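You operate a simulated robot arm through the tools that you are given. There is no shell and no other tool. Be economical: measure what you need, move in short steps, check, and stop when the job is done.

You are at the controls of a simulated two-armed robot. One attempt, no reset.

## Task
Press the brass plug into the red tube at force 50.
Fine: tube in the drawer, drawer shut, hold both big buttons, a hand on each, till the plug is flush; then pull the drawer out again; leave the other tubes. Set down upright: what you pick out.
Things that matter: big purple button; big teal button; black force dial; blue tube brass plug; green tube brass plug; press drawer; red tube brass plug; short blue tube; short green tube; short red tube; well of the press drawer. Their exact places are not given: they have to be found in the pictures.

Only the result counts: the job must be done as asked and must still hold three seconds after the hand-in. Knocking over, shifting, dropping, spilling or breaking anything else fails it.

## Robot
Two 6-joint arms with two-finger parallel grippers on one trunk, on a base that drives. Base frame: it is fixed to the floor where the robot stands at the start and does not move with it; the origin is under the middle of the robot, x ahead of it, y to its left, z up. Units: mm, degrees, N and s.
The left shoulder is at the start at [60, 187, 1097], the right one opposite. With the tool pointing down near the work surface each hand reaches from about 220 to 620 mm from the robot's upright axis, wherever it stands, measured 20 degrees to its own side. Places, roughly: big purple button [400, -300, 800]; big teal button [400, 0, 800]; black force dial [500, -200, 1000]; blue tube brass plug [500, 100, 800]; green tube brass plug [400, 100, 800]; press drawer [400, -200, 800]; red tube brass plug [500, 100, 800]; well of the press drawer [400, -200, 800]. Payload 1.57 kg a hand.
The TCP of each hand is the grasp point between the finger pads, 30 mm short of the fingertips. In the tool frame z runs along the fingers and y along their closing line. Largest opening 110 mm; finger width 24, thickness 12; the body of the gripper, 48 by 112 mm, starts 78 mm behind the TCP.
Orientation is told as [roll, pitch, yaw] about the base's x, y, z axes, in that order, counted from this pose: with the fingers straight down and closing along the base's y, the tool's x points along the base's -x, its y along +y and its z along -z.

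## Interface
- The arms move only by the tool send_rows. It takes "left_series", "right_series" or both (then of equal length, played together; a hand with none holds still); each is a list of rows, each a list of 6 numbers: the shift along the tool's x, y, z in units of 250 mm (1.0 is 250 mm), then the turn, a rotation vector about the tool's x, y, z in units of 120 degrees (1.0 is 120 degrees). In form: [[x, y, z, rx, ry, rz], ...]. A call has 1 to 12 rows; each row is the pose to reach, as a shift and turn from the pose commanded when the call began, along the tool's axes at that moment. "left_jaw" and "right_jaw" are, for a hand that has rows, the finger opening in mm, from 0 to 110, set as the call begins (left out, the last holds). A call with a number of a shift or a turn outside -1 to 1 is refused whole. A row lasts 0.2 s, in which the tool goes at most 50 mm and 8.6 degrees; a call with a longer step from one row to the next is refused whole, and so is a gripper value outside its range. Where a pose cannot be reached the arm comes as near as it can. A force on the tool above 60 N (or 10 N above the force at the start of the call, whichever is more), or a blocked arm, ends the call early, and 0.2 s more pass. The fingers move at their own pace (about 153 mm/s each) and stop on an object; they squeeze with about 23 N. The grip force told is the motor's: it shows also when the fingers shut on nothing. Time passes only in rows, and 0.2 s behind the last, so rows that repeat a pose let the fingers close. It gives the time, the measured TCP pose, the force on the tool (base axes), the opening and the grip force at its end, in the units of the frame above (readings bear some noise), with the torque about the TCP (base axes, N m) and any sound that the robot's microphone picked up.
- Cameras (640 x 400 px; columns grow to the right, rows downward): "scene" is now at [9.1, -20, 1635.1]; the picture's right is [-0.26, -0.97, 0.00], its down [-0.77, 0.21, -0.60] and it looks along [0.58, -0.16, -0.80] (base axes); focal length 278 px, centre (320, 200). "left" rides on the left gripper at [70, -16, -141] in its tool frame; the picture's right is [0.23, 0.97, 0.00], its down [-0.85, 0.20, -0.48] and it looks along [-0.47, 0.11, 0.88] (tool axes); focal length 222 px, centre (320, 200). "right" rides on the right gripper at [70, 16, -141] in its tool frame; the picture's right is [-0.23, 0.97, 0.00], its down [-0.86, -0.20, -0.48] and it looks along [-0.47, -0.11, 0.88] (tool axes); focal length 222 px, centre (320, 200).
- capture(camera): a new picture of that camera. The clock stands still meanwhile.
- move_column(by): slides the trunk up (or, below 0, down) by that many mm; the arms and the scene camera ride with it, the base frame stays. It gives what a move gives, with no picture.
- steer(legs): drives the robot by 1 to 6 legs, each [ahead, left, turn to the left] in mm, mm and degrees, along the robot's own axes; the way and the turn of a leg run together, so that a leg with both is an arc; at most 1500 mm and 180 degrees a leg. The arms and the cameras ride along, it lands a little off, and it stops where it bumps. It gives what a move gives.
- aim_head(pan, tilt): turns the head with the scene camera to pan (to the left, within 86 degrees either way) and tilt (down, from -29 to 69), counted from straight ahead of the robot. It gives what a move gives.
- measure_at(camera, pixels): for up to 12 pixels [column, row] of the newest picture of that camera ("zoom" is the newest enlarged one), the place [x, y, z] in the base frame of the surface seen there, good to about 3 mm. The clock stands still meanwhile.
- enlarge(camera, box): a new picture of the part [left, top, right, bottom] of that camera's present view, enlarged. The clock stands still meanwhile.
- sign_off(): hands the job in; it is judged then, once.

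Go step by step. Measure first, check grasps and placings, and put right what went wrong. The budget is 80 turns and 78 pictures, counting those below and the enlarged ones. Unless the task says otherwise, let go and move clear before handing in, and close with one line.

The tools are called after "Call:" as a command line: name --argument value ..., lists and objects as JSON in quotes. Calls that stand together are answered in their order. send_rows: Moves the arms, as the interface text tells. Its arguments: {"type":"object","properties":{"left_series":{"type":"array"},"left_jaw":{"type":"number"},"right_series":{"type":"array"},"right_jaw":{"type":"number"}},"required":[]} The other tools are called the same way: move_column (by) slides the trunk up or down; steer (legs) drives the base; aim_head (pan, tilt) turns the head that bears the scene camera; capture (camera) takes a picture; measure_at (camera, pixels) gives the place of the surface under pixels of a picture; enlarge (camera, box) takes an enlarged picture of a part of a camera's view; sign_off () hands the job in.

At the start:

```text
t: 0.0
left_eef_pos: [404.1, 43.0, 1088.9]
left_orientation: [0.0, -0.1, 0.0]
left_wrist_force: [0.3, 0.4, 0.0]
left_ft_torque: [-0.01, -0.03, 0.03]
left_opening: 109.8
left_grasp_force: 0.1
right_eef_pos: [443.3, -262.9, 1164.9]
right_orientation: [-0.1, 0.0, 0.0]
right_wrist_force: [-0.3, 0.2, -0.5]
right_ft_torque: [0.01, -0.01, 0.02]
right_opening: 110.1
right_grasp_force: 0.0
trunk travel left (down, up): [-725.0, 265.0]
robot x, y, heading: [-1.9, -0.3, 0.1]
head pan, tilt: [-15.1, 53.0]
```

scene: 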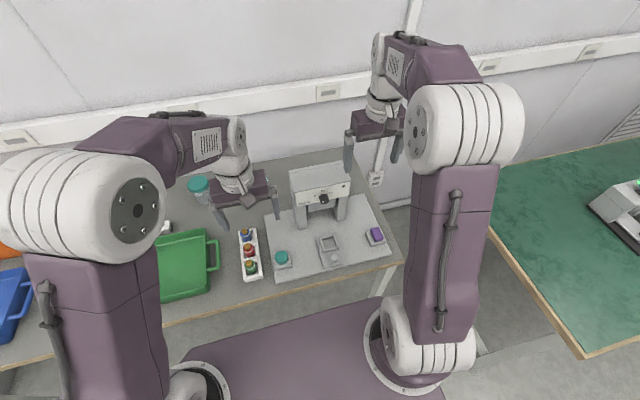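
right: 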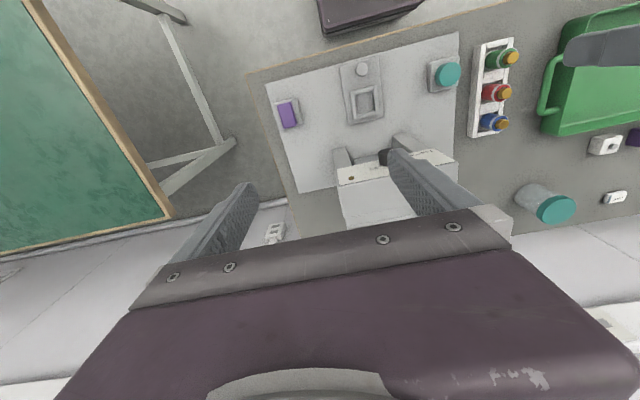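
left: 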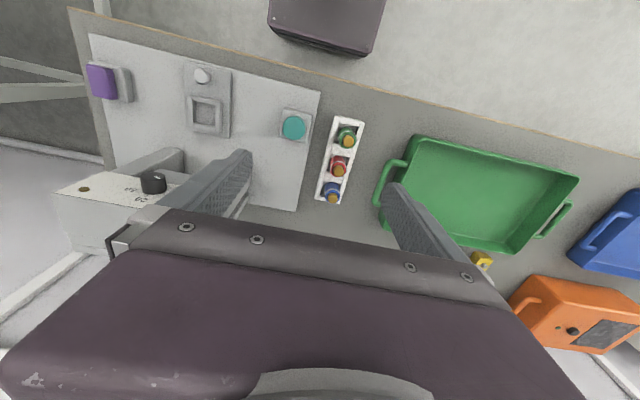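

The scene shows the press with its drawer at (328,245), teal button (282,258), purple (375,236), tubes at (250,255) and dial at (323,199). I'll enlarge those parts to measure.

Call:
enlarge --camera "scene" --box '[230, 150, 400, 290]'

Call:
enlarge --camera "left" --box '[50, 40, 400, 240]'

Call:
measure_at --camera "left" --pixels '[[102, 81], [203, 75], [205, 113], [295, 127], [347, 140], [339, 170], [333, 195], [152, 184], [355, 122], [322, 198], [195, 62], [218, 135]]'

Call:
measure_at --camera "right" --pixels '[[288, 115], [362, 70], [365, 102], [448, 74], [512, 58], [505, 93], [500, 123], [388, 158], [345, 60], [382, 120], [430, 170]]'

```text
2.86 times, centred on (315, 220) of scene
```

zoom: 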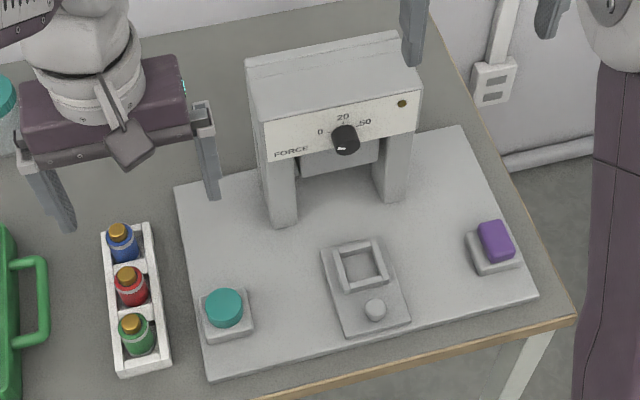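

```text
1.83 times, centred on (225, 140) of left
```

zoom: 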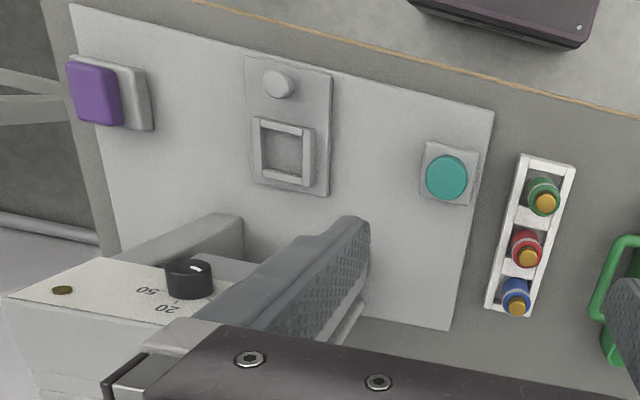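

```text
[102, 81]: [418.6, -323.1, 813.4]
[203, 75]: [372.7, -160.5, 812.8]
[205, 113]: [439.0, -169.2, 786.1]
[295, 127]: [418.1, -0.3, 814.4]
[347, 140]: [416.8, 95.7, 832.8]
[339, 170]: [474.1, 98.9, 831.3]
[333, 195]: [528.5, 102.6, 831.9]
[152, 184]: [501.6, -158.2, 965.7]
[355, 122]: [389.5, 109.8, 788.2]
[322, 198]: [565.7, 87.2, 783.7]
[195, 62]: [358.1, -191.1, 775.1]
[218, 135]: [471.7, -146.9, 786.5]
```

```text
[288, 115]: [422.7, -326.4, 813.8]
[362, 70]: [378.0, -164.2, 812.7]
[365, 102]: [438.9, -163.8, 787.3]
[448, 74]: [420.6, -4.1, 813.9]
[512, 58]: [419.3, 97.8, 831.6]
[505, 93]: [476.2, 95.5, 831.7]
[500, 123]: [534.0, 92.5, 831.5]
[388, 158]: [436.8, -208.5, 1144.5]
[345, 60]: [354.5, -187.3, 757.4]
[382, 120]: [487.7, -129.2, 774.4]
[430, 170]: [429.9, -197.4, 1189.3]
```

The drawer stands out (knob at about (375,-162,813)), the red tube is at about (475,97), and the dial front is at x≈500, z≈966. I need detail of the dial and panel, and of the tubes.

Call:
enlarge --camera "scene" --box '[290, 175, 360, 219]'

Call:
measure_at --camera "zoom" --pixels '[[150, 170], [140, 260], [540, 130], [545, 190], [310, 215], [310, 250], [280, 205], [330, 190], [310, 170], [310, 270], [400, 120], [400, 260]]'

Call:
enlarge --camera "scene" --box '[230, 220, 278, 286]'

```text
9.09 times, centred on (325, 197) of scene
```

zoom: 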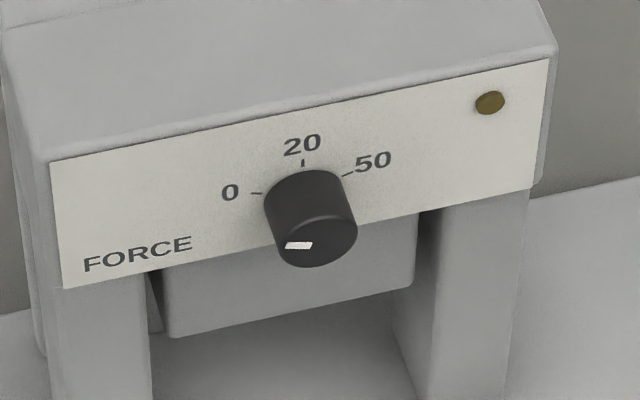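

```text
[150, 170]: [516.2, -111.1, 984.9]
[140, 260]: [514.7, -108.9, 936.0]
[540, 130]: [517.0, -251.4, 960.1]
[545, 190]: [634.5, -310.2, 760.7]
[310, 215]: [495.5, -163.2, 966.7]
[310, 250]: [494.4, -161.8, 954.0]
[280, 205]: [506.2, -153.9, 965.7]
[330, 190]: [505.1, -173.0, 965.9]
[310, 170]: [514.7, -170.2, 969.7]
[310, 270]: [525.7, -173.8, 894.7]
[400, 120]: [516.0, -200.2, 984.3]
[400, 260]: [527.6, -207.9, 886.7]
```

```text
6.06 times, centred on (254, 253) of scene
```

zoom: 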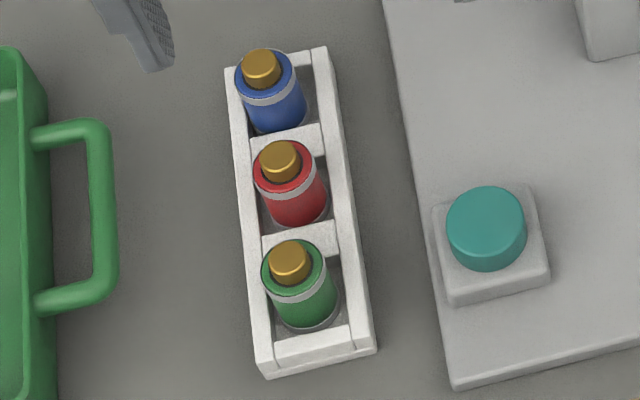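

The dial marker at zoom (299,245) points left, i.e. at 0; the panel is vertical at x≈516. Next I measure tube and rack heights in the newest zoom, and look again at the well.

Call:
measure_at --camera "zoom" --pixels '[[278, 152], [262, 190], [306, 172], [300, 210], [246, 170], [340, 170], [300, 240], [285, 142], [325, 60], [300, 340], [318, 205], [150, 60]]'

Call:
enlarge --camera "scene" --box '[300, 225, 356, 270]'

Call:
measure_at --camera "zoom" --pixels '[[225, 130], [345, 105], [270, 215], [405, 185], [310, 150], [330, 280], [330, 325], [345, 300], [420, 330], [200, 200], [320, 190], [325, 120]]'

```text
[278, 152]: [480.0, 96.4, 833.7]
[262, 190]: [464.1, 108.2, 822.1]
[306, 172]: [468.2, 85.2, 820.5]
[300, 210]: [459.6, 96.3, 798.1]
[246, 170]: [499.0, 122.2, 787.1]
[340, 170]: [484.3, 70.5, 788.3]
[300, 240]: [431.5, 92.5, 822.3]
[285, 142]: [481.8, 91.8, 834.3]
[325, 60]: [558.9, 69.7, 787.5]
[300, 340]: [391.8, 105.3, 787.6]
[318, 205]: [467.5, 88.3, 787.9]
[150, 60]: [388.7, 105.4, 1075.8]
```

```text
8.89 times, centred on (328, 248) of scene
```

zoom: 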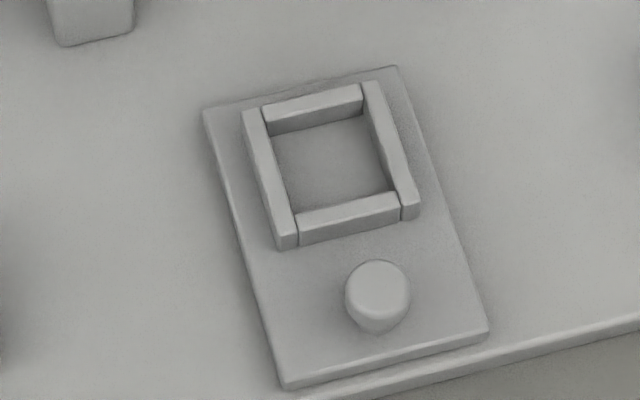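

```text
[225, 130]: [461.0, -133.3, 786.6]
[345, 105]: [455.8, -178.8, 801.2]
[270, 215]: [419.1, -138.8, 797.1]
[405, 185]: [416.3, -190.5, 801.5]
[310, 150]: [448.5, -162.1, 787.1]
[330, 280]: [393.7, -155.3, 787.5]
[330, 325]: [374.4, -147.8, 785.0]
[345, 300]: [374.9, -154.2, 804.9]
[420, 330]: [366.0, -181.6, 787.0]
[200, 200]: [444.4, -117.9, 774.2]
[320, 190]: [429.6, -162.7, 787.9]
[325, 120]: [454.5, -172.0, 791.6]
```

Rack sides top out at z 788, tube top 822, plug 834, red tube axis about (474,97); well floor 787, rim 802, centre about (438,-164). I'll bring the left hand above the red tube, jaws across y at 64 mm.

Call:
send_rows --left_series '[[-0.07, 0.054, 0.0, 0, 0, 0], [-0.14, 0.108, 0.1, 0, 0, 0], [-0.21, 0.162, 0.2, 0, 0, 0], [-0.28, 0.216, 0.3, 0, 0, 0], [-0.28, 0.216, 0.45, 0, 0, 0], [-0.28, 0.216, 0.6, 0, 0, 0], [-0.28, 0.216, 0.72, 0, 0, 0], [-0.28, 0.216, 0.756, 0, 0, 0], [-0.28, 0.216, 0.756, 0, 0, 0]]' --left_jaw 64

Call:
capture --camera "left"

Call:
capture --camera "scene"

```text
t: 2.0
left_eef_pos: [475.2, 97.4, 900.4]
left_orientation: [0.0, -0.1, 0.1]
left_wrist_force: [0.2, 0.5, 0.9]
left_ft_torque: [0.01, -0.01, -0.01]
left_opening: 64.0
left_grasp_force: 0.1
right_eef_pos: [442.0, -264.3, 1165.2]
right_orientation: [0.1, 0.0, 0.1]
right_wrist_force: [-0.3, 0.2, 0.2]
right_ft_torque: [0.03, 0.0, -0.03]
right_opening: 110.2
right_grasp_force: 0.0
trunk travel left (down, up): [-725.0, 265.0]
robot x, y, heading: [-1.7, 5.1, -0.1]
head pan, tilt: [-15.1, 53.0]
```

```text
69 pictures are left
```

left: 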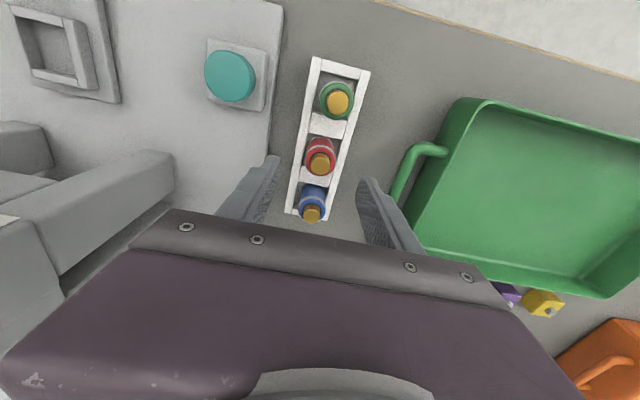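

```text
68 pictures are left
```

scene: 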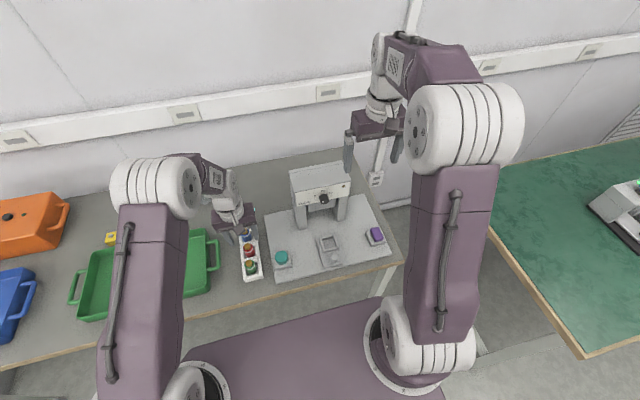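

The hand sits over the rack with the red plug at left-camera (321,162). I measure the tube more exactly from here.

Call:
enlarge --camera "left" --box '[270, 50, 400, 230]'

Call:
measure_at --camera "left" --pixels '[[321, 163], [312, 165], [331, 163], [321, 171], [307, 150], [336, 148], [338, 103], [312, 214], [300, 140], [345, 140]]'

```text
2.22 times, centred on (335, 140) of left
```

zoom: 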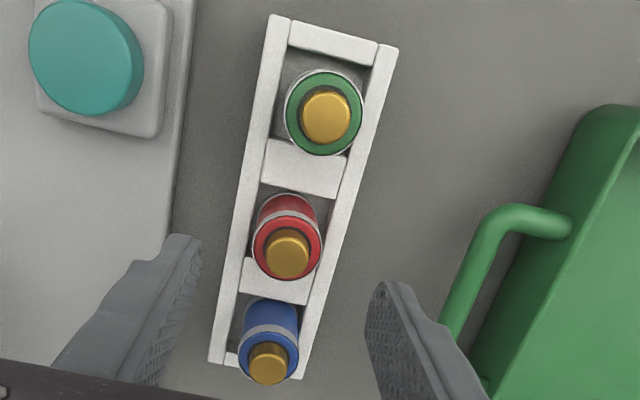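

```text
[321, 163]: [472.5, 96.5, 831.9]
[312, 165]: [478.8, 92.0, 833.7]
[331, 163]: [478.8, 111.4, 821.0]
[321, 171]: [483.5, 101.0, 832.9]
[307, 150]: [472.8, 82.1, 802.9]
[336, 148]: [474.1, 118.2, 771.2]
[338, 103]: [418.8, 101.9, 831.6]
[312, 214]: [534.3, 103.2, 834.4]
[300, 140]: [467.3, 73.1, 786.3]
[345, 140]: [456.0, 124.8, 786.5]
```

The red tube's axis is about (476,98), under the hand. I go down to z≈827 and close.

Call:
send_rows --left_series '[[0, 0.002, 0.12, 0, 0, 0], [0, 0.002, 0.22, 0, 0, 0], [0, 0.002, 0.29, 0, 0, 0], [0, 0.002, 0.29, 0, 0, 0]]'

Call:
send_rows --left_series '[[0, 0, 0, 0, 0, 0], [0, 0, 0, 0, 0, 0], [0, 0, 0, 0, 0, 0]]' --left_jaw 15

Call:
capture --camera "left"

```text
t: 3.0
left_eef_pos: [473.3, 98.1, 828.1]
left_orientation: [-0.1, 0.0, 0.0]
left_wrist_force: [-0.4, -0.6, -0.4]
left_ft_torque: [0.01, 0.01, 0.02]
left_opening: 63.8
left_grasp_force: 0.1
right_eef_pos: [442.6, -264.1, 1165.8]
right_orientation: [-0.1, 0.1, 0.1]
right_wrist_force: [-0.3, -0.3, -0.2]
right_ft_torque: [0.0, 0.0, 0.02]
right_opening: 109.9
right_grasp_force: 0.1
trunk travel left (down, up): [-725.0, 265.0]
robot x, y, heading: [0.4, -2.5, 0.4]
head pan, tilt: [-15.1, 53.0]
```

```text
t: 3.8
left_eef_pos: [474.2, 97.8, 829.1]
left_orientation: [0.0, 0.0, 0.0]
left_wrist_force: [0.5, -0.1, 0.6]
left_ft_torque: [0.0, 0.04, 0.01]
left_opening: 31.0
left_grasp_force: 22.6
right_eef_pos: [443.7, -264.4, 1164.9]
right_orientation: [0.1, 0.1, 0.1]
right_wrist_force: [-0.4, 0.6, -0.1]
right_ft_torque: [0.04, -0.01, 0.01]
right_opening: 110.1
right_grasp_force: 0.1
trunk travel left (down, up): [-725.0, 265.0]
robot x, y, heading: [4.7, -0.7, 0.1]
head pan, tilt: [-15.1, 53.0]
```

```text
66 pictures are left
```

left: 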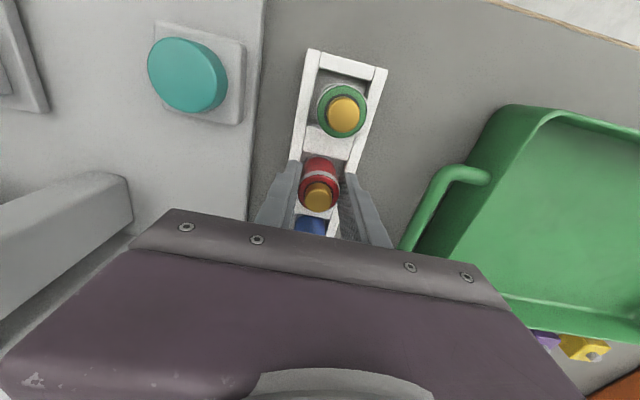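

Gripped at 31 mm with the tube between the pads. I lift it straight out, back off to x≈438 and carry it toward the drawer.

Call:
send_rows --left_series '[[0, 0, -0.08, 0, 0, 0], [0, 0, -0.2, 0, 0, 0], [0, 0, -0.34, 0, 0, 0], [0.08, 0, -0.4, 0, 0, 0], [0.144, -0.1, -0.4, 0, 0, 0], [0.144, -0.26, -0.4, 0, 0, 0], [0.144, -0.42, -0.4, 0, 0, 0], [0.144, -0.58, -0.4, 0, 0, 0], [0.144, -0.74, -0.4, 0, 0, 0], [0.144, -0.88, -0.4, 0, 0, 0], [0.144, -0.98, -0.4, 0, 0, 0], [0.144, -0.98, -0.4, 0, 0, 0]]'

Call:
capture --camera "left"

Call:
capture --camera "scene"

```text
t: 6.4
left_eef_pos: [437.9, -146.2, 927.8]
left_orientation: [0.0, 0.0, 0.0]
left_wrist_force: [-0.2, -1.2, -1.7]
left_ft_torque: [-0.06, -0.03, 0.0]
left_opening: 31.0
left_grasp_force: 23.0
right_eef_pos: [442.0, -262.9, 1164.8]
right_orientation: [-0.1, 0.0, 0.0]
right_wrist_force: [0.8, 0.1, -0.2]
right_ft_torque: [0.0, -0.01, 0.0]
right_opening: 110.0
right_grasp_force: 0.1
trunk travel left (down, up): [-725.0, 265.0]
robot x, y, heading: [2.3, 1.6, -0.1]
head pan, tilt: [-15.1, 53.0]
```

```text
65 pictures are left
```

left: 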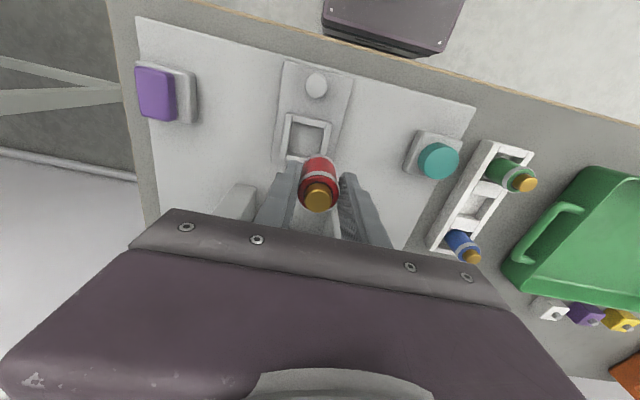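

```text
64 pictures are left
```

scene: 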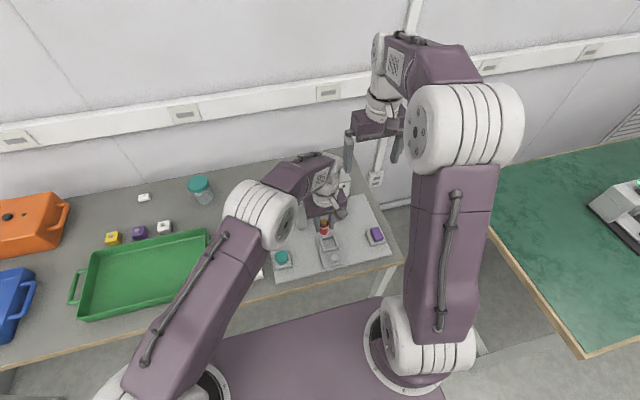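

The tube is held and well visible at left (305,137). I measure the well walls from this closer view.

Call:
enlarge --camera "left" --box '[260, 60, 370, 180]'

Call:
measure_at --camera "zoom" --pixels '[[156, 170], [392, 205], [260, 195], [250, 175], [135, 280], [165, 300], [380, 265], [355, 260], [260, 260], [180, 195], [363, 220], [150, 320]]'

```text
3.33 times, centred on (315, 120) of left
```

zoom: 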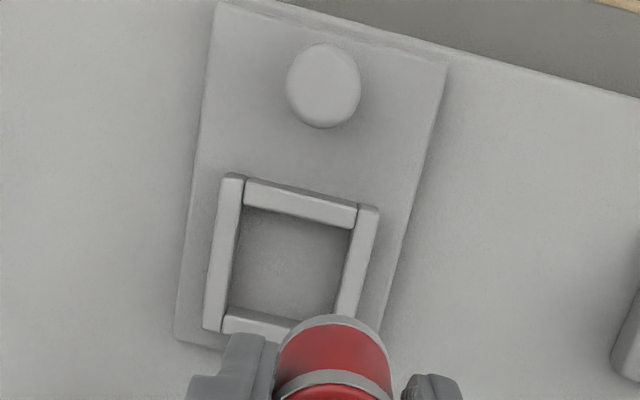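

```text
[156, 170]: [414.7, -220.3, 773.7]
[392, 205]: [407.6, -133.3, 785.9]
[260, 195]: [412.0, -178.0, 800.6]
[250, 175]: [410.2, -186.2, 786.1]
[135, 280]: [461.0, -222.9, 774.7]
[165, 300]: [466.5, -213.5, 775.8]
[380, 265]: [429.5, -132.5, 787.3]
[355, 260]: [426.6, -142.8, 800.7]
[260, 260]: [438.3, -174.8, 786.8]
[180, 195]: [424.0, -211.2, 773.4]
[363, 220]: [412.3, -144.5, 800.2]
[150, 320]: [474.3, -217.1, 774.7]
```

Call:
measure_at --camera "zoom" --pixels '[[221, 250], [357, 265], [298, 203], [258, 322], [236, 180], [205, 327], [372, 212], [245, 207], [350, 232], [229, 308], [235, 320], [324, 85]]'

```text
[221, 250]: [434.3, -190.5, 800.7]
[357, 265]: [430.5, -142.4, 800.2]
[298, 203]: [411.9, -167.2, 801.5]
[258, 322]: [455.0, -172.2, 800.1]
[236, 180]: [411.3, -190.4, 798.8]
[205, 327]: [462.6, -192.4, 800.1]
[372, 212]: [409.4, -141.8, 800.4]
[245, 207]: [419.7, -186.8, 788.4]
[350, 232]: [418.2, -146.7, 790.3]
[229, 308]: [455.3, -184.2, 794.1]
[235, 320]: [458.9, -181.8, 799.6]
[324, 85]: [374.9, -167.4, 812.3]
```

Well centre is about (434.5,-166), with about ±4 mm clearance for the 31 mm tube. I move over it and lower until the tube bottom is just above the rim.

Call:
send_rows --left_series '[[0.017, -0.08, 0, 0, 0, 0], [0.017, -0.08, 0.12, 0, 0, 0], [0.017, -0.08, 0.22, 0, 0, 0], [0.017, -0.08, 0.24, 0, 0, 0], [0.017, -0.08, 0.24, 0, 0, 0]]'

Call:
enlarge --camera "left" --box '[240, 90, 400, 240]'

Call:
enlarge --camera "scene" --box '[295, 205, 365, 265]'

```text
t: 7.6
left_eef_pos: [435.6, -166.4, 867.1]
left_orientation: [0.0, 0.1, 0.1]
left_wrist_force: [-0.4, -0.3, -0.4]
left_ft_torque: [-0.03, 0.01, -0.02]
left_opening: 31.4
left_grasp_force: 22.7
right_eef_pos: [442.8, -263.8, 1164.5]
right_orientation: [-0.1, 0.0, 0.0]
right_wrist_force: [-0.2, -0.2, 1.0]
right_ft_torque: [-0.01, 0.02, -0.02]
right_opening: 110.0
right_grasp_force: 0.1
trunk travel left (down, up): [-725.0, 265.0]
robot x, y, heading: [1.2, -0.6, 0.0]
head pan, tilt: [-15.1, 53.0]
```

```text
2.67 times, centred on (320, 165) of left
```

zoom: 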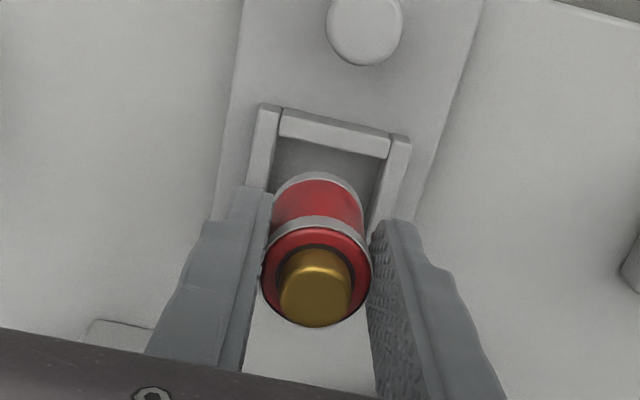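

```text
6.67 times, centred on (330, 235) of scene
```

zoom: 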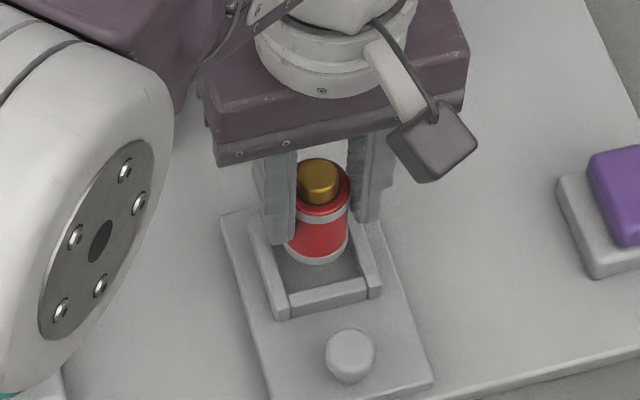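

The tube hangs over the well. I check its position against the rims.

Call:
measure_at --camera "zoom" --pixels '[[318, 258], [318, 235], [320, 165], [270, 270], [365, 250], [330, 292], [320, 180], [318, 205]]'

Call:
measure_at --camera "left" --pixels '[[318, 154], [338, 142], [390, 148], [304, 140], [365, 140], [320, 157]]'

```text
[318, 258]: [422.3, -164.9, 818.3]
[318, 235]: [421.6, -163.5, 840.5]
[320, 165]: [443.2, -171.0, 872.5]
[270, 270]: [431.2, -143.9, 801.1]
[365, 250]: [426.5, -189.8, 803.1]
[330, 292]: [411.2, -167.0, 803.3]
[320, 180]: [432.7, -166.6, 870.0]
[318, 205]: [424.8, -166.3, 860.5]
```

```text
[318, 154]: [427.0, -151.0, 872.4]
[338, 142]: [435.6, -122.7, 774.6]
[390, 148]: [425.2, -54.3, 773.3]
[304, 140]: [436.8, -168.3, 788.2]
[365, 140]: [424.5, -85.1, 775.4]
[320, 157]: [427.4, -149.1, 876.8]
```

Tube bottom is at about 817, axis (436.5,-166.4), so I shift 1.5 mm toward me and lower about 28 mm.

Call:
send_rows --left_series '[[0.007, -0.001, 0, 0, 0, 0], [0.007, -0.001, 0.04, 0, 0, 0], [0.007, -0.001, 0.08, 0, 0, 0], [0.007, -0.001, 0.1, 0, 0, 0], [0.007, -0.001, 0.112, 0, 0, 0], [0.007, -0.001, 0.112, 0, 0, 0]]'

Call:
enlarge --camera "scene" --box '[295, 205, 365, 265]'

```text
t: 9.0
left_eef_pos: [432.6, -165.5, 840.4]
left_orientation: [-0.2, -0.2, 0.0]
left_wrist_force: [1.1, -0.9, 17.0]
left_ft_torque: [0.01, -0.18, 0.01]
left_opening: 31.3
left_grasp_force: 23.0
right_eef_pos: [440.2, -263.7, 1165.7]
right_orientation: [0.0, -0.1, 0.0]
right_wrist_force: [0.6, 0.0, 0.9]
right_ft_torque: [-0.01, -0.03, 0.0]
right_opening: 110.0
right_grasp_force: 0.0
trunk travel left (down, up): [-725.0, 265.0]
robot x, y, heading: [0.9, 1.5, 0.2]
head pan, tilt: [-15.1, 53.0]
```

```text
6.67 times, centred on (330, 235) of scene
```

zoom: 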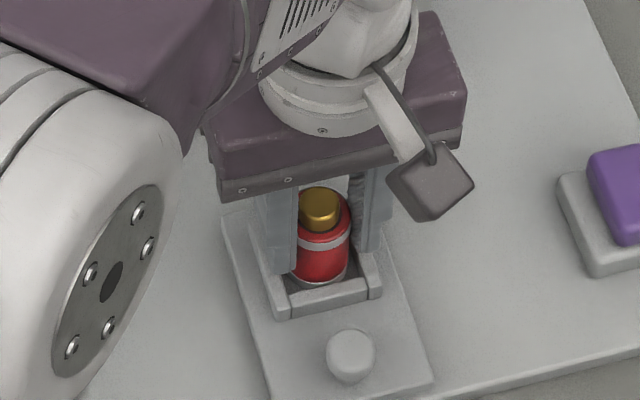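

There's 17 N of contact and the tube looks to be inside the walls. I check its top height before letting go.

Call:
measure_at --camera "zoom" --pixels '[[320, 195], [320, 210], [320, 236], [320, 277], [320, 282], [320, 265], [330, 292], [355, 268]]'

```text
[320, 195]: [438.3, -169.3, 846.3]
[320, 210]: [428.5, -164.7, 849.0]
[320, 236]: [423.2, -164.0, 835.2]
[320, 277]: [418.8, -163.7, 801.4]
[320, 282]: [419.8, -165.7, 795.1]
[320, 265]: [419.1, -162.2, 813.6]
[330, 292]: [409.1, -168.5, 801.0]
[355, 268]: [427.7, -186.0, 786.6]
```

The tube top at 835 matches sitting on the well floor. I open moderately, then retreat straight up.

Call:
send_rows --left_series '[[0, 0, 0, 0, 0, 0], [0, 0, 0, 0, 0, 0], [0, 0, -0.02, 0, 0, 0], [0, 0, -0.1, 0, 0, 0], [0, 0, -0.2, 0, 0, 0], [0, 0, -0.32, 0, 0, 0], [0, 0, -0.4, 0, 0, 0], [0, 0.15, -0.4, 0, 0, 0], [0, 0.3, -0.4, 0, 0, 0], [0, 0.3, -0.4, 0, 0, 0]]' --left_jaw 48

Call:
enlarge --camera "left" --box '[160, 40, 400, 240]'

Call:
enlarge --camera "scene" --box '[230, 170, 400, 290]'

```text
t: 11.2
left_eef_pos: [430.7, -92.4, 939.9]
left_orientation: [0.0, -0.1, -0.1]
left_wrist_force: [-1.1, -1.1, -0.3]
left_ft_torque: [-0.01, 0.01, 0.0]
left_opening: 48.1
left_grasp_force: 0.0
right_eef_pos: [441.9, -263.9, 1164.7]
right_orientation: [0.1, -0.1, 0.0]
right_wrist_force: [0.2, 0.2, -0.9]
right_ft_torque: [-0.01, 0.01, 0.01]
right_opening: 110.2
right_grasp_force: 0.1
trunk travel left (down, up): [-725.0, 265.0]
robot x, y, heading: [0.9, -1.8, -0.0]
head pan, tilt: [-15.1, 53.0]
```

```text
2.00 times, centred on (280, 140) of left
```

zoom: 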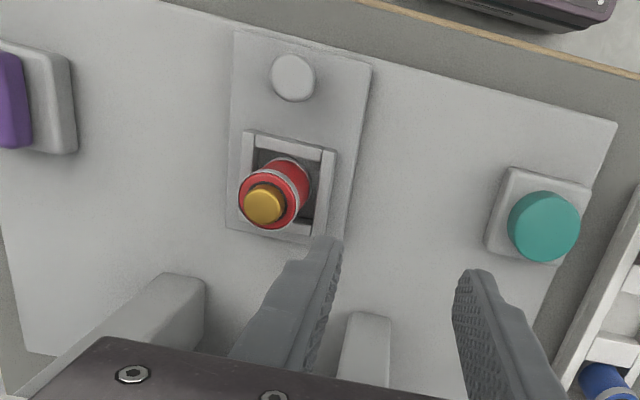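

```text
3.33 times, centred on (315, 230) of scene
```

zoom: 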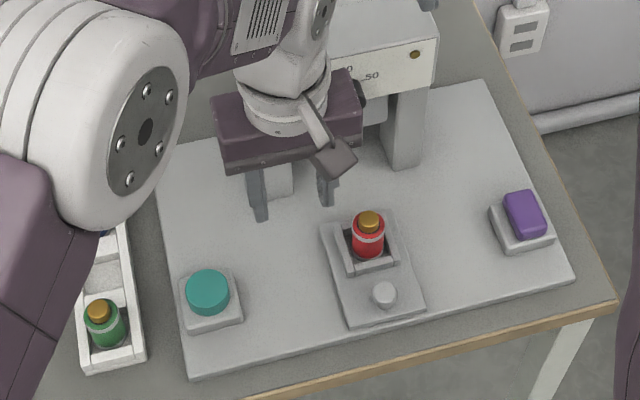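

The tube stands upright in the well and the dial still reads 0. I move the left hand clear to above the teal side, and turn the right hand to point forward so it can see and grip the dial.

Call:
send_rows --left_series '[[0, 0.1, 0, 0, 0, 0], [0, 0.2, 0, 0, 0, 0], [0, 0.3, 0, 0, 0, 0], [0, 0.42, 0, 0, 0, 0], [0, 0.42, 0, 0, 0, 0], [0, 0.42, 0, 0, 0, 0], [0, 0.42, 0, 0, 0, 0], [0, 0.42, 0, 0, 0, 0], [0, 0.42, 0, 0, 0, 0], [0, 0.42, 0, 0, 0, 0], [0, 0.42, 0, 0, 0, 0], [0, 0.42, 0, 0, 0, 0]]' --left_jaw 0 --right_series '[[0.0, 0, 0, 0, -0.068, 0], [0.0, 0, 0.05, 0, -0.136, 0], [0.02, 0, 0.1, 0, -0.204, 0], [0.04, 0, 0.15, 0, -0.272, 0], [0.06, 0, 0.2, 0, -0.34, 0], [0.08, 0.04, 0.25, 0, -0.408, 0], [0.08, 0.08, 0.3, 0, -0.476, 0], [0.08, 0.12, 0.34, 0, -0.544, 0], [0.08, 0.16, 0.38, 0, -0.612, 0], [0.08, 0.2, 0.4, 0, -0.68, 0], [0.08, 0.24, 0.4, 0, -0.75, 0], [0.08, 0.28, 0.4, 0, -0.75, 0]]' --right_jaw 50

Call:
capture --camera "right"

Call:
capture --camera "scene"

```text
t: 13.8
left_eef_pos: [430.9, 13.1, 941.6]
left_orientation: [0.0, 0.0, -0.1]
left_wrist_force: [0.5, 0.7, -0.8]
left_ft_torque: [-0.02, -0.03, -0.01]
left_opening: 0.2
left_grasp_force: 21.5
right_eef_pos: [506.1, -232.8, 1117.9]
right_orientation: [73.8, -79.4, -72.5]
right_wrist_force: [-0.1, -0.1, -0.1]
right_ft_torque: [0.02, -0.02, 0.0]
right_opening: 49.8
right_grasp_force: 0.1
right hand out of reach, approached as far as the arm can: row 5, 6, 7, 8, 9, 10, 11, 12
trunk travel left (down, up): [-725.0, 265.0]
robot x, y, heading: [0.5, 6.3, 0.1]
head pan, tilt: [-15.1, 53.0]
```

```text
57 pictures are left
```

right: 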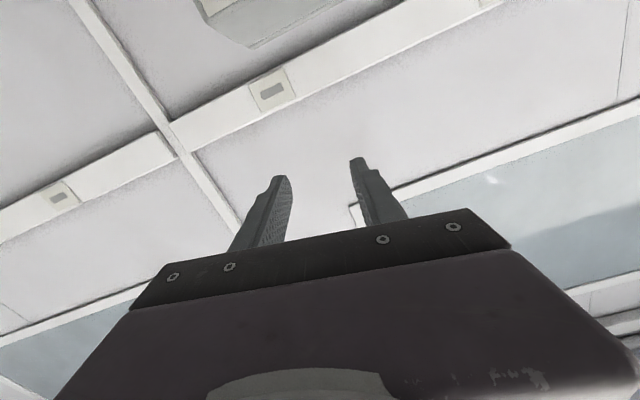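

```text
56 pictures are left
```

scene: 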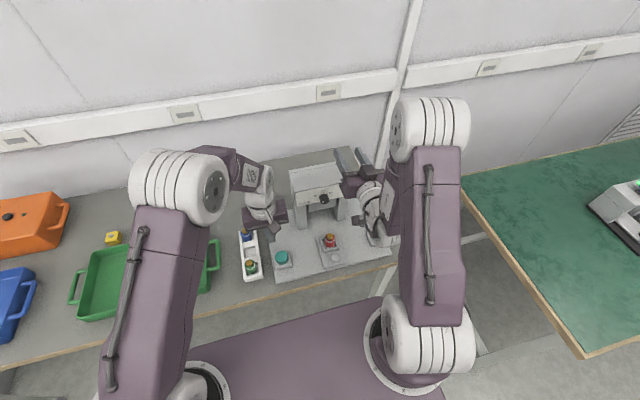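

The right arm can't fold enough to point forward this near; the tube and drawer are untouched. I drive back 200 mm to give it room, then read the pose.

Call:
steer --legs '[[-200, 0, 0]]'

Call:
send_rows --right_series '[[0, 0, 0, 0, 0, 0], [0, 0, 0, 0, 0, 0], [0, 0, 0, 0, 0, 0]]'

Call:
capture --camera "scene"

```text
t: 15.4
left_eef_pos: [232.9, 12.8, 940.3]
left_orientation: [0.0, 0.0, 0.2]
left_wrist_force: [-0.2, -0.3, 0.7]
left_ft_torque: [-0.01, 0.03, 0.02]
left_opening: 0.3
left_grasp_force: 21.8
right_eef_pos: [305.2, -233.0, 1116.8]
right_orientation: [73.5, -79.4, -72.1]
right_wrist_force: [0.0, -0.1, 0.6]
right_ft_torque: [-0.01, -0.01, 0.01]
right_opening: 50.2
right_grasp_force: 0.2
trunk travel left (down, up): [-725.0, 265.0]
robot x, y, heading: [-197.2, 0.1, 0.2]
head pan, tilt: [-15.1, 53.0]
```

```text
t: 16.2
left_eef_pos: [229.9, 13.4, 940.8]
left_orientation: [-0.1, -0.1, 0.1]
left_wrist_force: [-0.8, -0.3, 0.7]
left_ft_torque: [-0.02, -0.01, 0.01]
left_opening: 0.1
left_grasp_force: 21.6
right_eef_pos: [306.4, -233.5, 1117.4]
right_orientation: [73.7, -79.5, -72.4]
right_wrist_force: [0.1, 0.8, -0.1]
right_ft_torque: [-0.01, -0.01, 0.0]
right_opening: 49.9
right_grasp_force: 0.1
trunk travel left (down, up): [-725.0, 265.0]
robot x, y, heading: [-203.7, -1.2, 0.1]
head pan, tilt: [-15.1, 53.0]
```

```text
55 pictures are left
```

scene: 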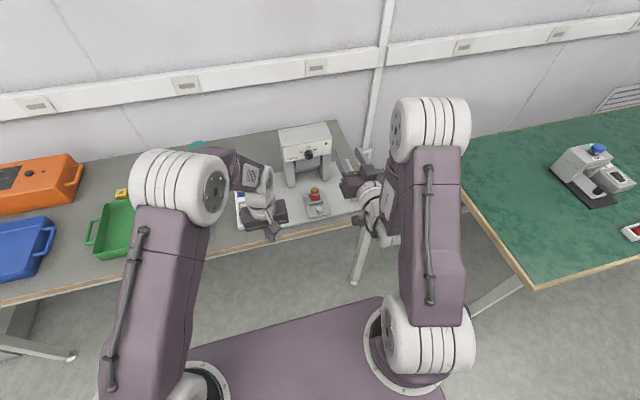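

The right hand now points forward (tool z ≈ +x, rolled by 10°) at (306,-233,1117). I square it and bring it in front of the dial at a stand-off.

Call:
send_rows --right_series '[[0.11, 0.026, 0.07, 0.002, -0.004, -0.014], [0.22, 0.052, 0.14, 0.004, -0.008, -0.028], [0.33, 0.078, 0.21, 0.006, -0.012, -0.042], [0.44, 0.104, 0.28, 0.009, -0.017, -0.056], [0.55, 0.13, 0.35, 0.011, -0.021, -0.07], [0.665, 0.156, 0.416, 0.013, -0.025, -0.084], [0.665, 0.156, 0.416, 0.013, -0.025, -0.084]]'

Call:
capture --camera "right"

Call:
enlarge --camera "scene" --box '[240, 110, 400, 230]'

```text
t: 17.8
left_eef_pos: [230.8, 14.2, 941.5]
left_orientation: [0.0, -0.1, 0.1]
left_wrist_force: [-1.0, -1.0, -0.1]
left_ft_torque: [-0.01, -0.05, -0.01]
left_opening: 0.0
left_grasp_force: 21.5
right_eef_pos: [440.4, -250.0, 966.2]
right_orientation: [84.7, -84.1, -81.5]
right_wrist_force: [0.2, 0.4, 0.8]
right_ft_torque: [0.03, 0.0, 0.0]
right_opening: 50.4
right_grasp_force: 0.0
right hand out of reach, approached as far as the arm can: row 1, 2, 3, 4, 5, 6, 7
trunk travel left (down, up): [-725.0, 265.0]
robot x, y, heading: [-202.6, 0.8, -0.0]
head pan, tilt: [-15.1, 53.0]
```

```text
54 pictures are left
```

right: 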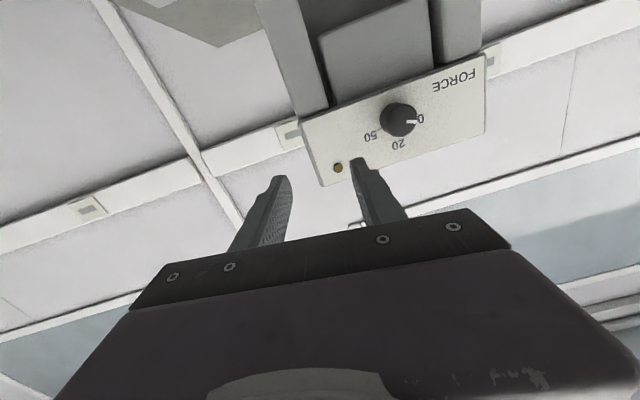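

```text
3.33 times, centred on (320, 170) of scene
```

zoom: 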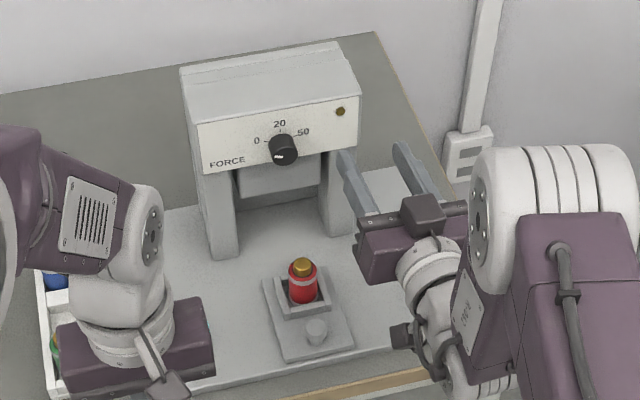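

The hand is still short of its goal, at (440,-250) instead of (400,-163), though the dial is now clear in the right camera at (400,118), marker at 0. I back off another 150 mm to unfold the arm, then come forward with the arm.

Call:
steer --legs '[[-150, 0, 0]]'

Call:
send_rows --right_series '[[0.033, 0.053, 0.075, 0.0, -0.001, -0.008], [0.033, 0.12, 0.18, 0.0, -0.002, -0.016], [0.033, 0.19, 0.29, 0.0, -0.003, -0.024], [0.033, 0.26, 0.39, 0.0, -0.004, -0.035], [0.033, 0.31, 0.48, 0, -0.005, -0.042], [0.033, 0.31, 0.54, 0, -0.005, -0.048], [0.033, 0.31, 0.54, 0.027, -0.005, -0.048]]'

Call:
capture --camera "right"

```text
t: 19.2
left_eef_pos: [80.2, 12.3, 940.1]
left_orientation: [0.0, 0.0, -0.1]
left_wrist_force: [0.2, 0.0, 0.3]
left_ft_torque: [0.0, -0.02, -0.04]
left_opening: 0.0
left_grasp_force: 21.1
right_eef_pos: [289.0, -251.4, 964.4]
right_orientation: [83.7, -84.1, -80.5]
right_wrist_force: [0.7, 0.3, 0.5]
right_ft_torque: [-0.02, -0.01, 0.0]
right_opening: 50.2
right_grasp_force: 0.2
trunk travel left (down, up): [-725.0, 265.0]
robot x, y, heading: [-355.0, -4.3, -0.0]
head pan, tilt: [-15.1, 53.0]
```

```text
t: 20.8
left_eef_pos: [78.4, 11.8, 940.6]
left_orientation: [0.0, 0.0, -0.1]
left_wrist_force: [0.1, -0.3, 0.3]
left_ft_torque: [0.05, 0.05, -0.01]
left_opening: 0.0
left_grasp_force: 21.3
right_eef_pos: [410.4, -212.8, 965.8]
right_orientation: [-81.3, -87.6, 87.6]
right_wrist_force: [0.7, -0.2, 0.3]
right_ft_torque: [-0.02, 0.03, 0.04]
right_opening: 49.8
right_grasp_force: 0.0
right hand out of reach, approached as far as the arm can: row 1, 2, 3, 4, 5, 6, 7
trunk travel left (down, up): [-725.0, 265.0]
robot x, y, heading: [-355.0, 0.3, 0.1]
head pan, tilt: [-15.1, 53.0]
```

```text
52 pictures are left
```

right: 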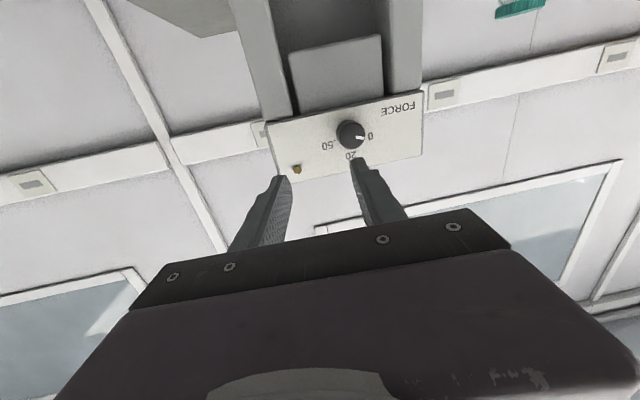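

The right hand still stops short, at (410,-213) and yawed 6° left. I look at how the arm is posed before picking another approach.

Call:
aim_head --pan -20 --tilt 40

Call:
capture --camera "scene"

```text
t: 21.5
left_eef_pos: [78.4, 13.1, 940.1]
left_orientation: [0.0, 0.0, 0.1]
left_wrist_force: [0.7, -0.9, -0.7]
left_ft_torque: [-0.01, -0.01, -0.02]
left_opening: 0.2
left_grasp_force: 21.3
right_eef_pos: [409.2, -212.5, 966.6]
right_orientation: [-82.1, -87.6, 88.4]
right_wrist_force: [0.1, 0.2, 0.1]
right_ft_torque: [-0.01, 0.0, 0.0]
right_opening: 50.1
right_grasp_force: 0.0
trunk travel left (down, up): [-725.0, 265.0]
robot x, y, heading: [-352.0, 1.3, -0.1]
head pan, tilt: [-20.0, 40.0]
```

```text
51 pictures are left
```

scene: 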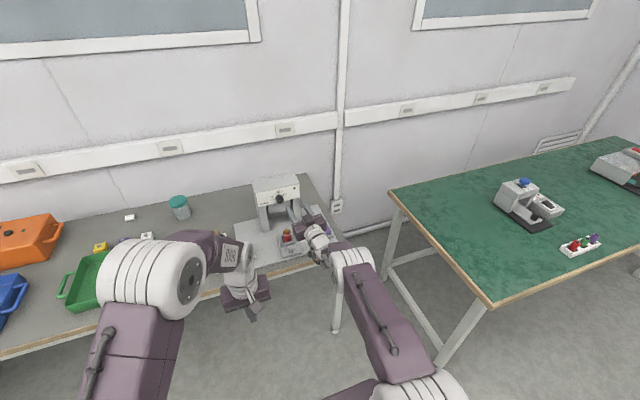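

The arm is now nearly stretched out, so the working distance lies between. I pull the hand back while squaring it and centring on y, then see how close it gets.

Call:
send_rows --right_series '[[0.005, 0.04, -0.06, 0.01, 0, 0.004], [0.01, 0.09, -0.13, 0.02, 0, 0.008], [0.015, 0.14, -0.2, 0.03, 0, 0.012], [0.02, 0.19, -0.27, 0.04, 0, 0.016], [0.025, 0.22, -0.338, 0.0524, 0, 0.02], [0.025, 0.22, -0.338, 0.0524, 0, 0.02]]'

```text
t: 22.9
left_eef_pos: [79.8, 12.3, 941.2]
left_orientation: [0.0, 0.0, 0.1]
left_wrist_force: [-0.3, -0.4, 0.0]
left_ft_torque: [-0.01, 0.01, -0.03]
left_opening: 0.2
left_grasp_force: 21.0
right_eef_pos: [345.7, -246.5, 958.9]
right_orientation: [77.8, -87.8, -73.7]
right_wrist_force: [0.1, 0.5, 0.6]
right_ft_torque: [-0.03, 0.01, 0.01]
right_opening: 50.1
right_grasp_force: 0.0
right hand out of reach, approached as far as the arm can: row 1, 2, 3, 4, 5, 6
trunk travel left (down, up): [-725.0, 265.0]
robot x, y, heading: [-352.8, 2.5, -0.0]
head pan, tilt: [-20.0, 40.0]
```

The hand keeps settling near y≈-250, the arm's natural plane, with 4° of left yaw. Rather than fight the arm, I turn the base 4° right and shift it left so that plane lines up with the dial.

Call:
steer --legs '[[0, 0, -4.1], [0, 132, 0]]'

Call:
capture --camera "right"

```text
t: 24.7
left_eef_pos: [88.1, 114.5, 940.9]
left_orientation: [0.1, -0.2, -4.0]
left_wrist_force: [0.9, -0.5, 0.3]
left_ft_torque: [0.04, -0.01, 0.0]
left_opening: 0.0
left_grasp_force: 21.2
right_eef_pos: [336.1, -164.0, 959.2]
right_orientation: [77.7, -87.8, -77.6]
right_wrist_force: [-0.1, 0.2, -0.6]
right_ft_torque: [0.01, 0.02, 0.04]
right_opening: 50.0
right_grasp_force: 0.0
trunk travel left (down, up): [-725.0, 265.0]
robot x, y, heading: [-343.5, 135.7, -4.1]
head pan, tilt: [-20.0, 40.0]
```

```text
50 pictures are left
```

right: 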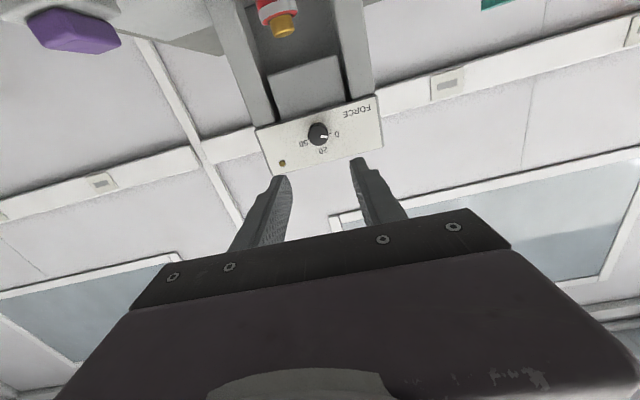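

The hand is now in line with the dial, seen centred at (318,131). I measure the dial axis and tick angles from this front view.

Call:
enlarge --camera "right" --box '[250, 85, 390, 175]'

Call:
measure_at --camera "zoom" --pixels '[[310, 200], [300, 170], [355, 200], [265, 215], [310, 255], [345, 240], [330, 210], [390, 200], [330, 265], [285, 240], [60, 300], [550, 200]]'

```text
4.44 times, centred on (320, 130) of right
```

zoom: 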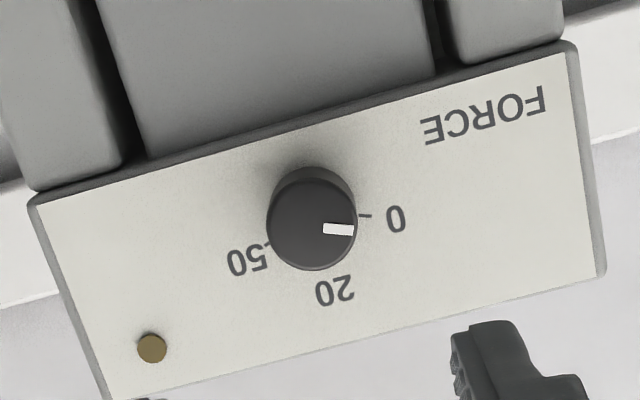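

```text
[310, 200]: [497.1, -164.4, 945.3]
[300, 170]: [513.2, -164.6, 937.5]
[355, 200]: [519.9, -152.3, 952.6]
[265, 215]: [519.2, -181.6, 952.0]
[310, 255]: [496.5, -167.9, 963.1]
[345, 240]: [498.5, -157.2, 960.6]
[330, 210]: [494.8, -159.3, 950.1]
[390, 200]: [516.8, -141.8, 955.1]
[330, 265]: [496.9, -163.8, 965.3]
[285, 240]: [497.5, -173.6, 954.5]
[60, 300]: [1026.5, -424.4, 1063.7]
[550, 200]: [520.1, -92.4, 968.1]
```

Dial: Ø≈29 mm, axis about y=-165, z=953, front at x≈495, panel 516; the ticks 0 and 50 lie about 140° apart. I drive ahead 100 mm, keeping the hand in this orientation.

Call:
steer --legs '[[100, 7, 0]]'

Call:
enlarge --camera "right" --box '[240, 60, 420, 240]'

Call:
measure_at --camera "right" --pixels '[[320, 135], [310, 135], [330, 135], [320, 125], [320, 145]]'

```text
t: 25.8
left_eef_pos: [188.7, 113.5, 940.8]
left_orientation: [0.0, -0.1, -4.2]
left_wrist_force: [0.2, 0.2, 0.2]
left_ft_torque: [0.01, 0.0, 0.01]
left_opening: 0.0
left_grasp_force: 21.1
right_eef_pos: [435.8, -164.3, 958.7]
right_orientation: [77.6, -87.9, -77.5]
right_wrist_force: [-0.1, 0.0, -0.7]
right_ft_torque: [0.02, -0.03, 0.0]
right_opening: 49.9
right_grasp_force: 0.1
trunk travel left (down, up): [-725.0, 265.0]
robot x, y, heading: [-244.1, 134.5, -4.1]
head pan, tilt: [-20.0, 40.0]
```

```text
2.22 times, centred on (330, 150) of right
```

zoom: 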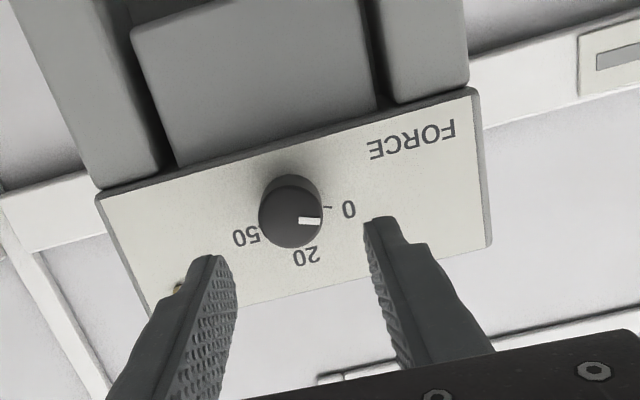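

```text
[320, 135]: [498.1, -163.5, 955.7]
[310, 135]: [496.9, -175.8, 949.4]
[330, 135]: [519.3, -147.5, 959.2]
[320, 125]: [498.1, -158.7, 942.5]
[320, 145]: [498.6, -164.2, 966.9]
```

Fingers straddle the dial's sides (zoom (225,270) and (380,230)). I lower 5 mm, go forward 45 mm and close on the dial.

Call:
send_rows --right_series '[[0.019, -0.002, 0.0, 0, 0, 0], [0.019, -0.002, 0.08, 0, 0, 0], [0.019, -0.002, 0.15, 0, 0, 0], [0.019, -0.002, 0.18, 0, 0, 0], [0.019, -0.002, 0.18, 0, 0, 0]]'

Call:
enlarge --camera "right" --box '[220, 60, 420, 240]'

```text
t: 27.0
left_eef_pos: [189.1, 113.9, 941.4]
left_orientation: [0.0, 0.0, -4.2]
left_wrist_force: [0.4, -0.3, 0.6]
left_ft_torque: [0.0, 0.01, -0.02]
left_opening: 0.2
left_grasp_force: 21.4
right_eef_pos: [482.3, -164.1, 953.8]
right_orientation: [76.7, -87.8, -76.8]
right_wrist_force: [0.1, 0.3, 0.8]
right_ft_torque: [-0.01, 0.0, 0.0]
right_opening: 50.1
right_grasp_force: 0.2
trunk travel left (down, up): [-725.0, 265.0]
robot x, y, heading: [-240.6, 131.9, -4.4]
head pan, tilt: [-20.0, 40.0]
```

```text
2.22 times, centred on (320, 150) of right
```

zoom: 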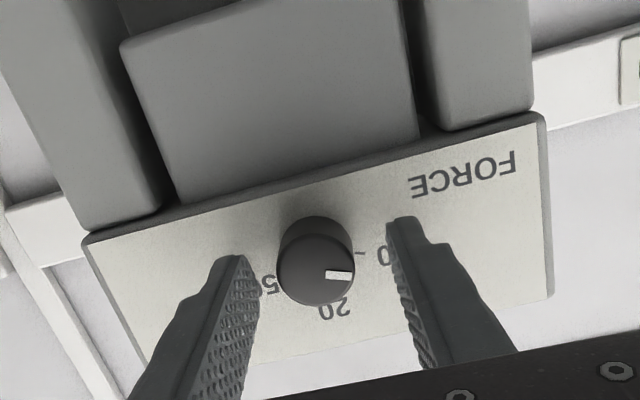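

Reached without limits. I close on the dial.

Call:
send_rows --right_series '[[0, 0, 0, 0, 0, 0], [0, 0, 0, 0, 0, 0], [0, 0, 0, 0, 0, 0]]' --right_jaw 10

Call:
enlarge --camera "right" --box '[220, 60, 420, 240]'

```text
t: 27.8
left_eef_pos: [188.1, 113.2, 939.1]
left_orientation: [0.0, 0.0, -4.2]
left_wrist_force: [0.5, 0.7, -0.3]
left_ft_torque: [0.01, 0.02, 0.01]
left_opening: 0.0
left_grasp_force: 21.6
right_eef_pos: [481.8, -165.3, 954.2]
right_orientation: [77.9, -87.8, -77.9]
right_wrist_force: [2.4, -4.3, 0.9]
right_ft_torque: [0.02, 0.22, 0.12]
right_opening: 27.6
right_grasp_force: 37.8
trunk travel left (down, up): [-725.0, 265.0]
robot x, y, heading: [-243.2, 133.2, -4.4]
head pan, tilt: [-20.0, 40.0]
```

```text
2.22 times, centred on (320, 150) of right
```

zoom: 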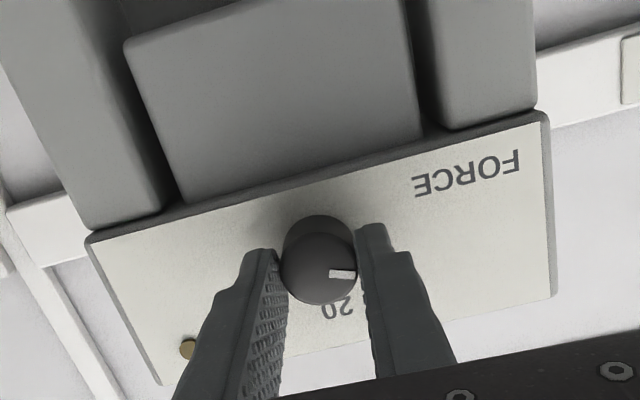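

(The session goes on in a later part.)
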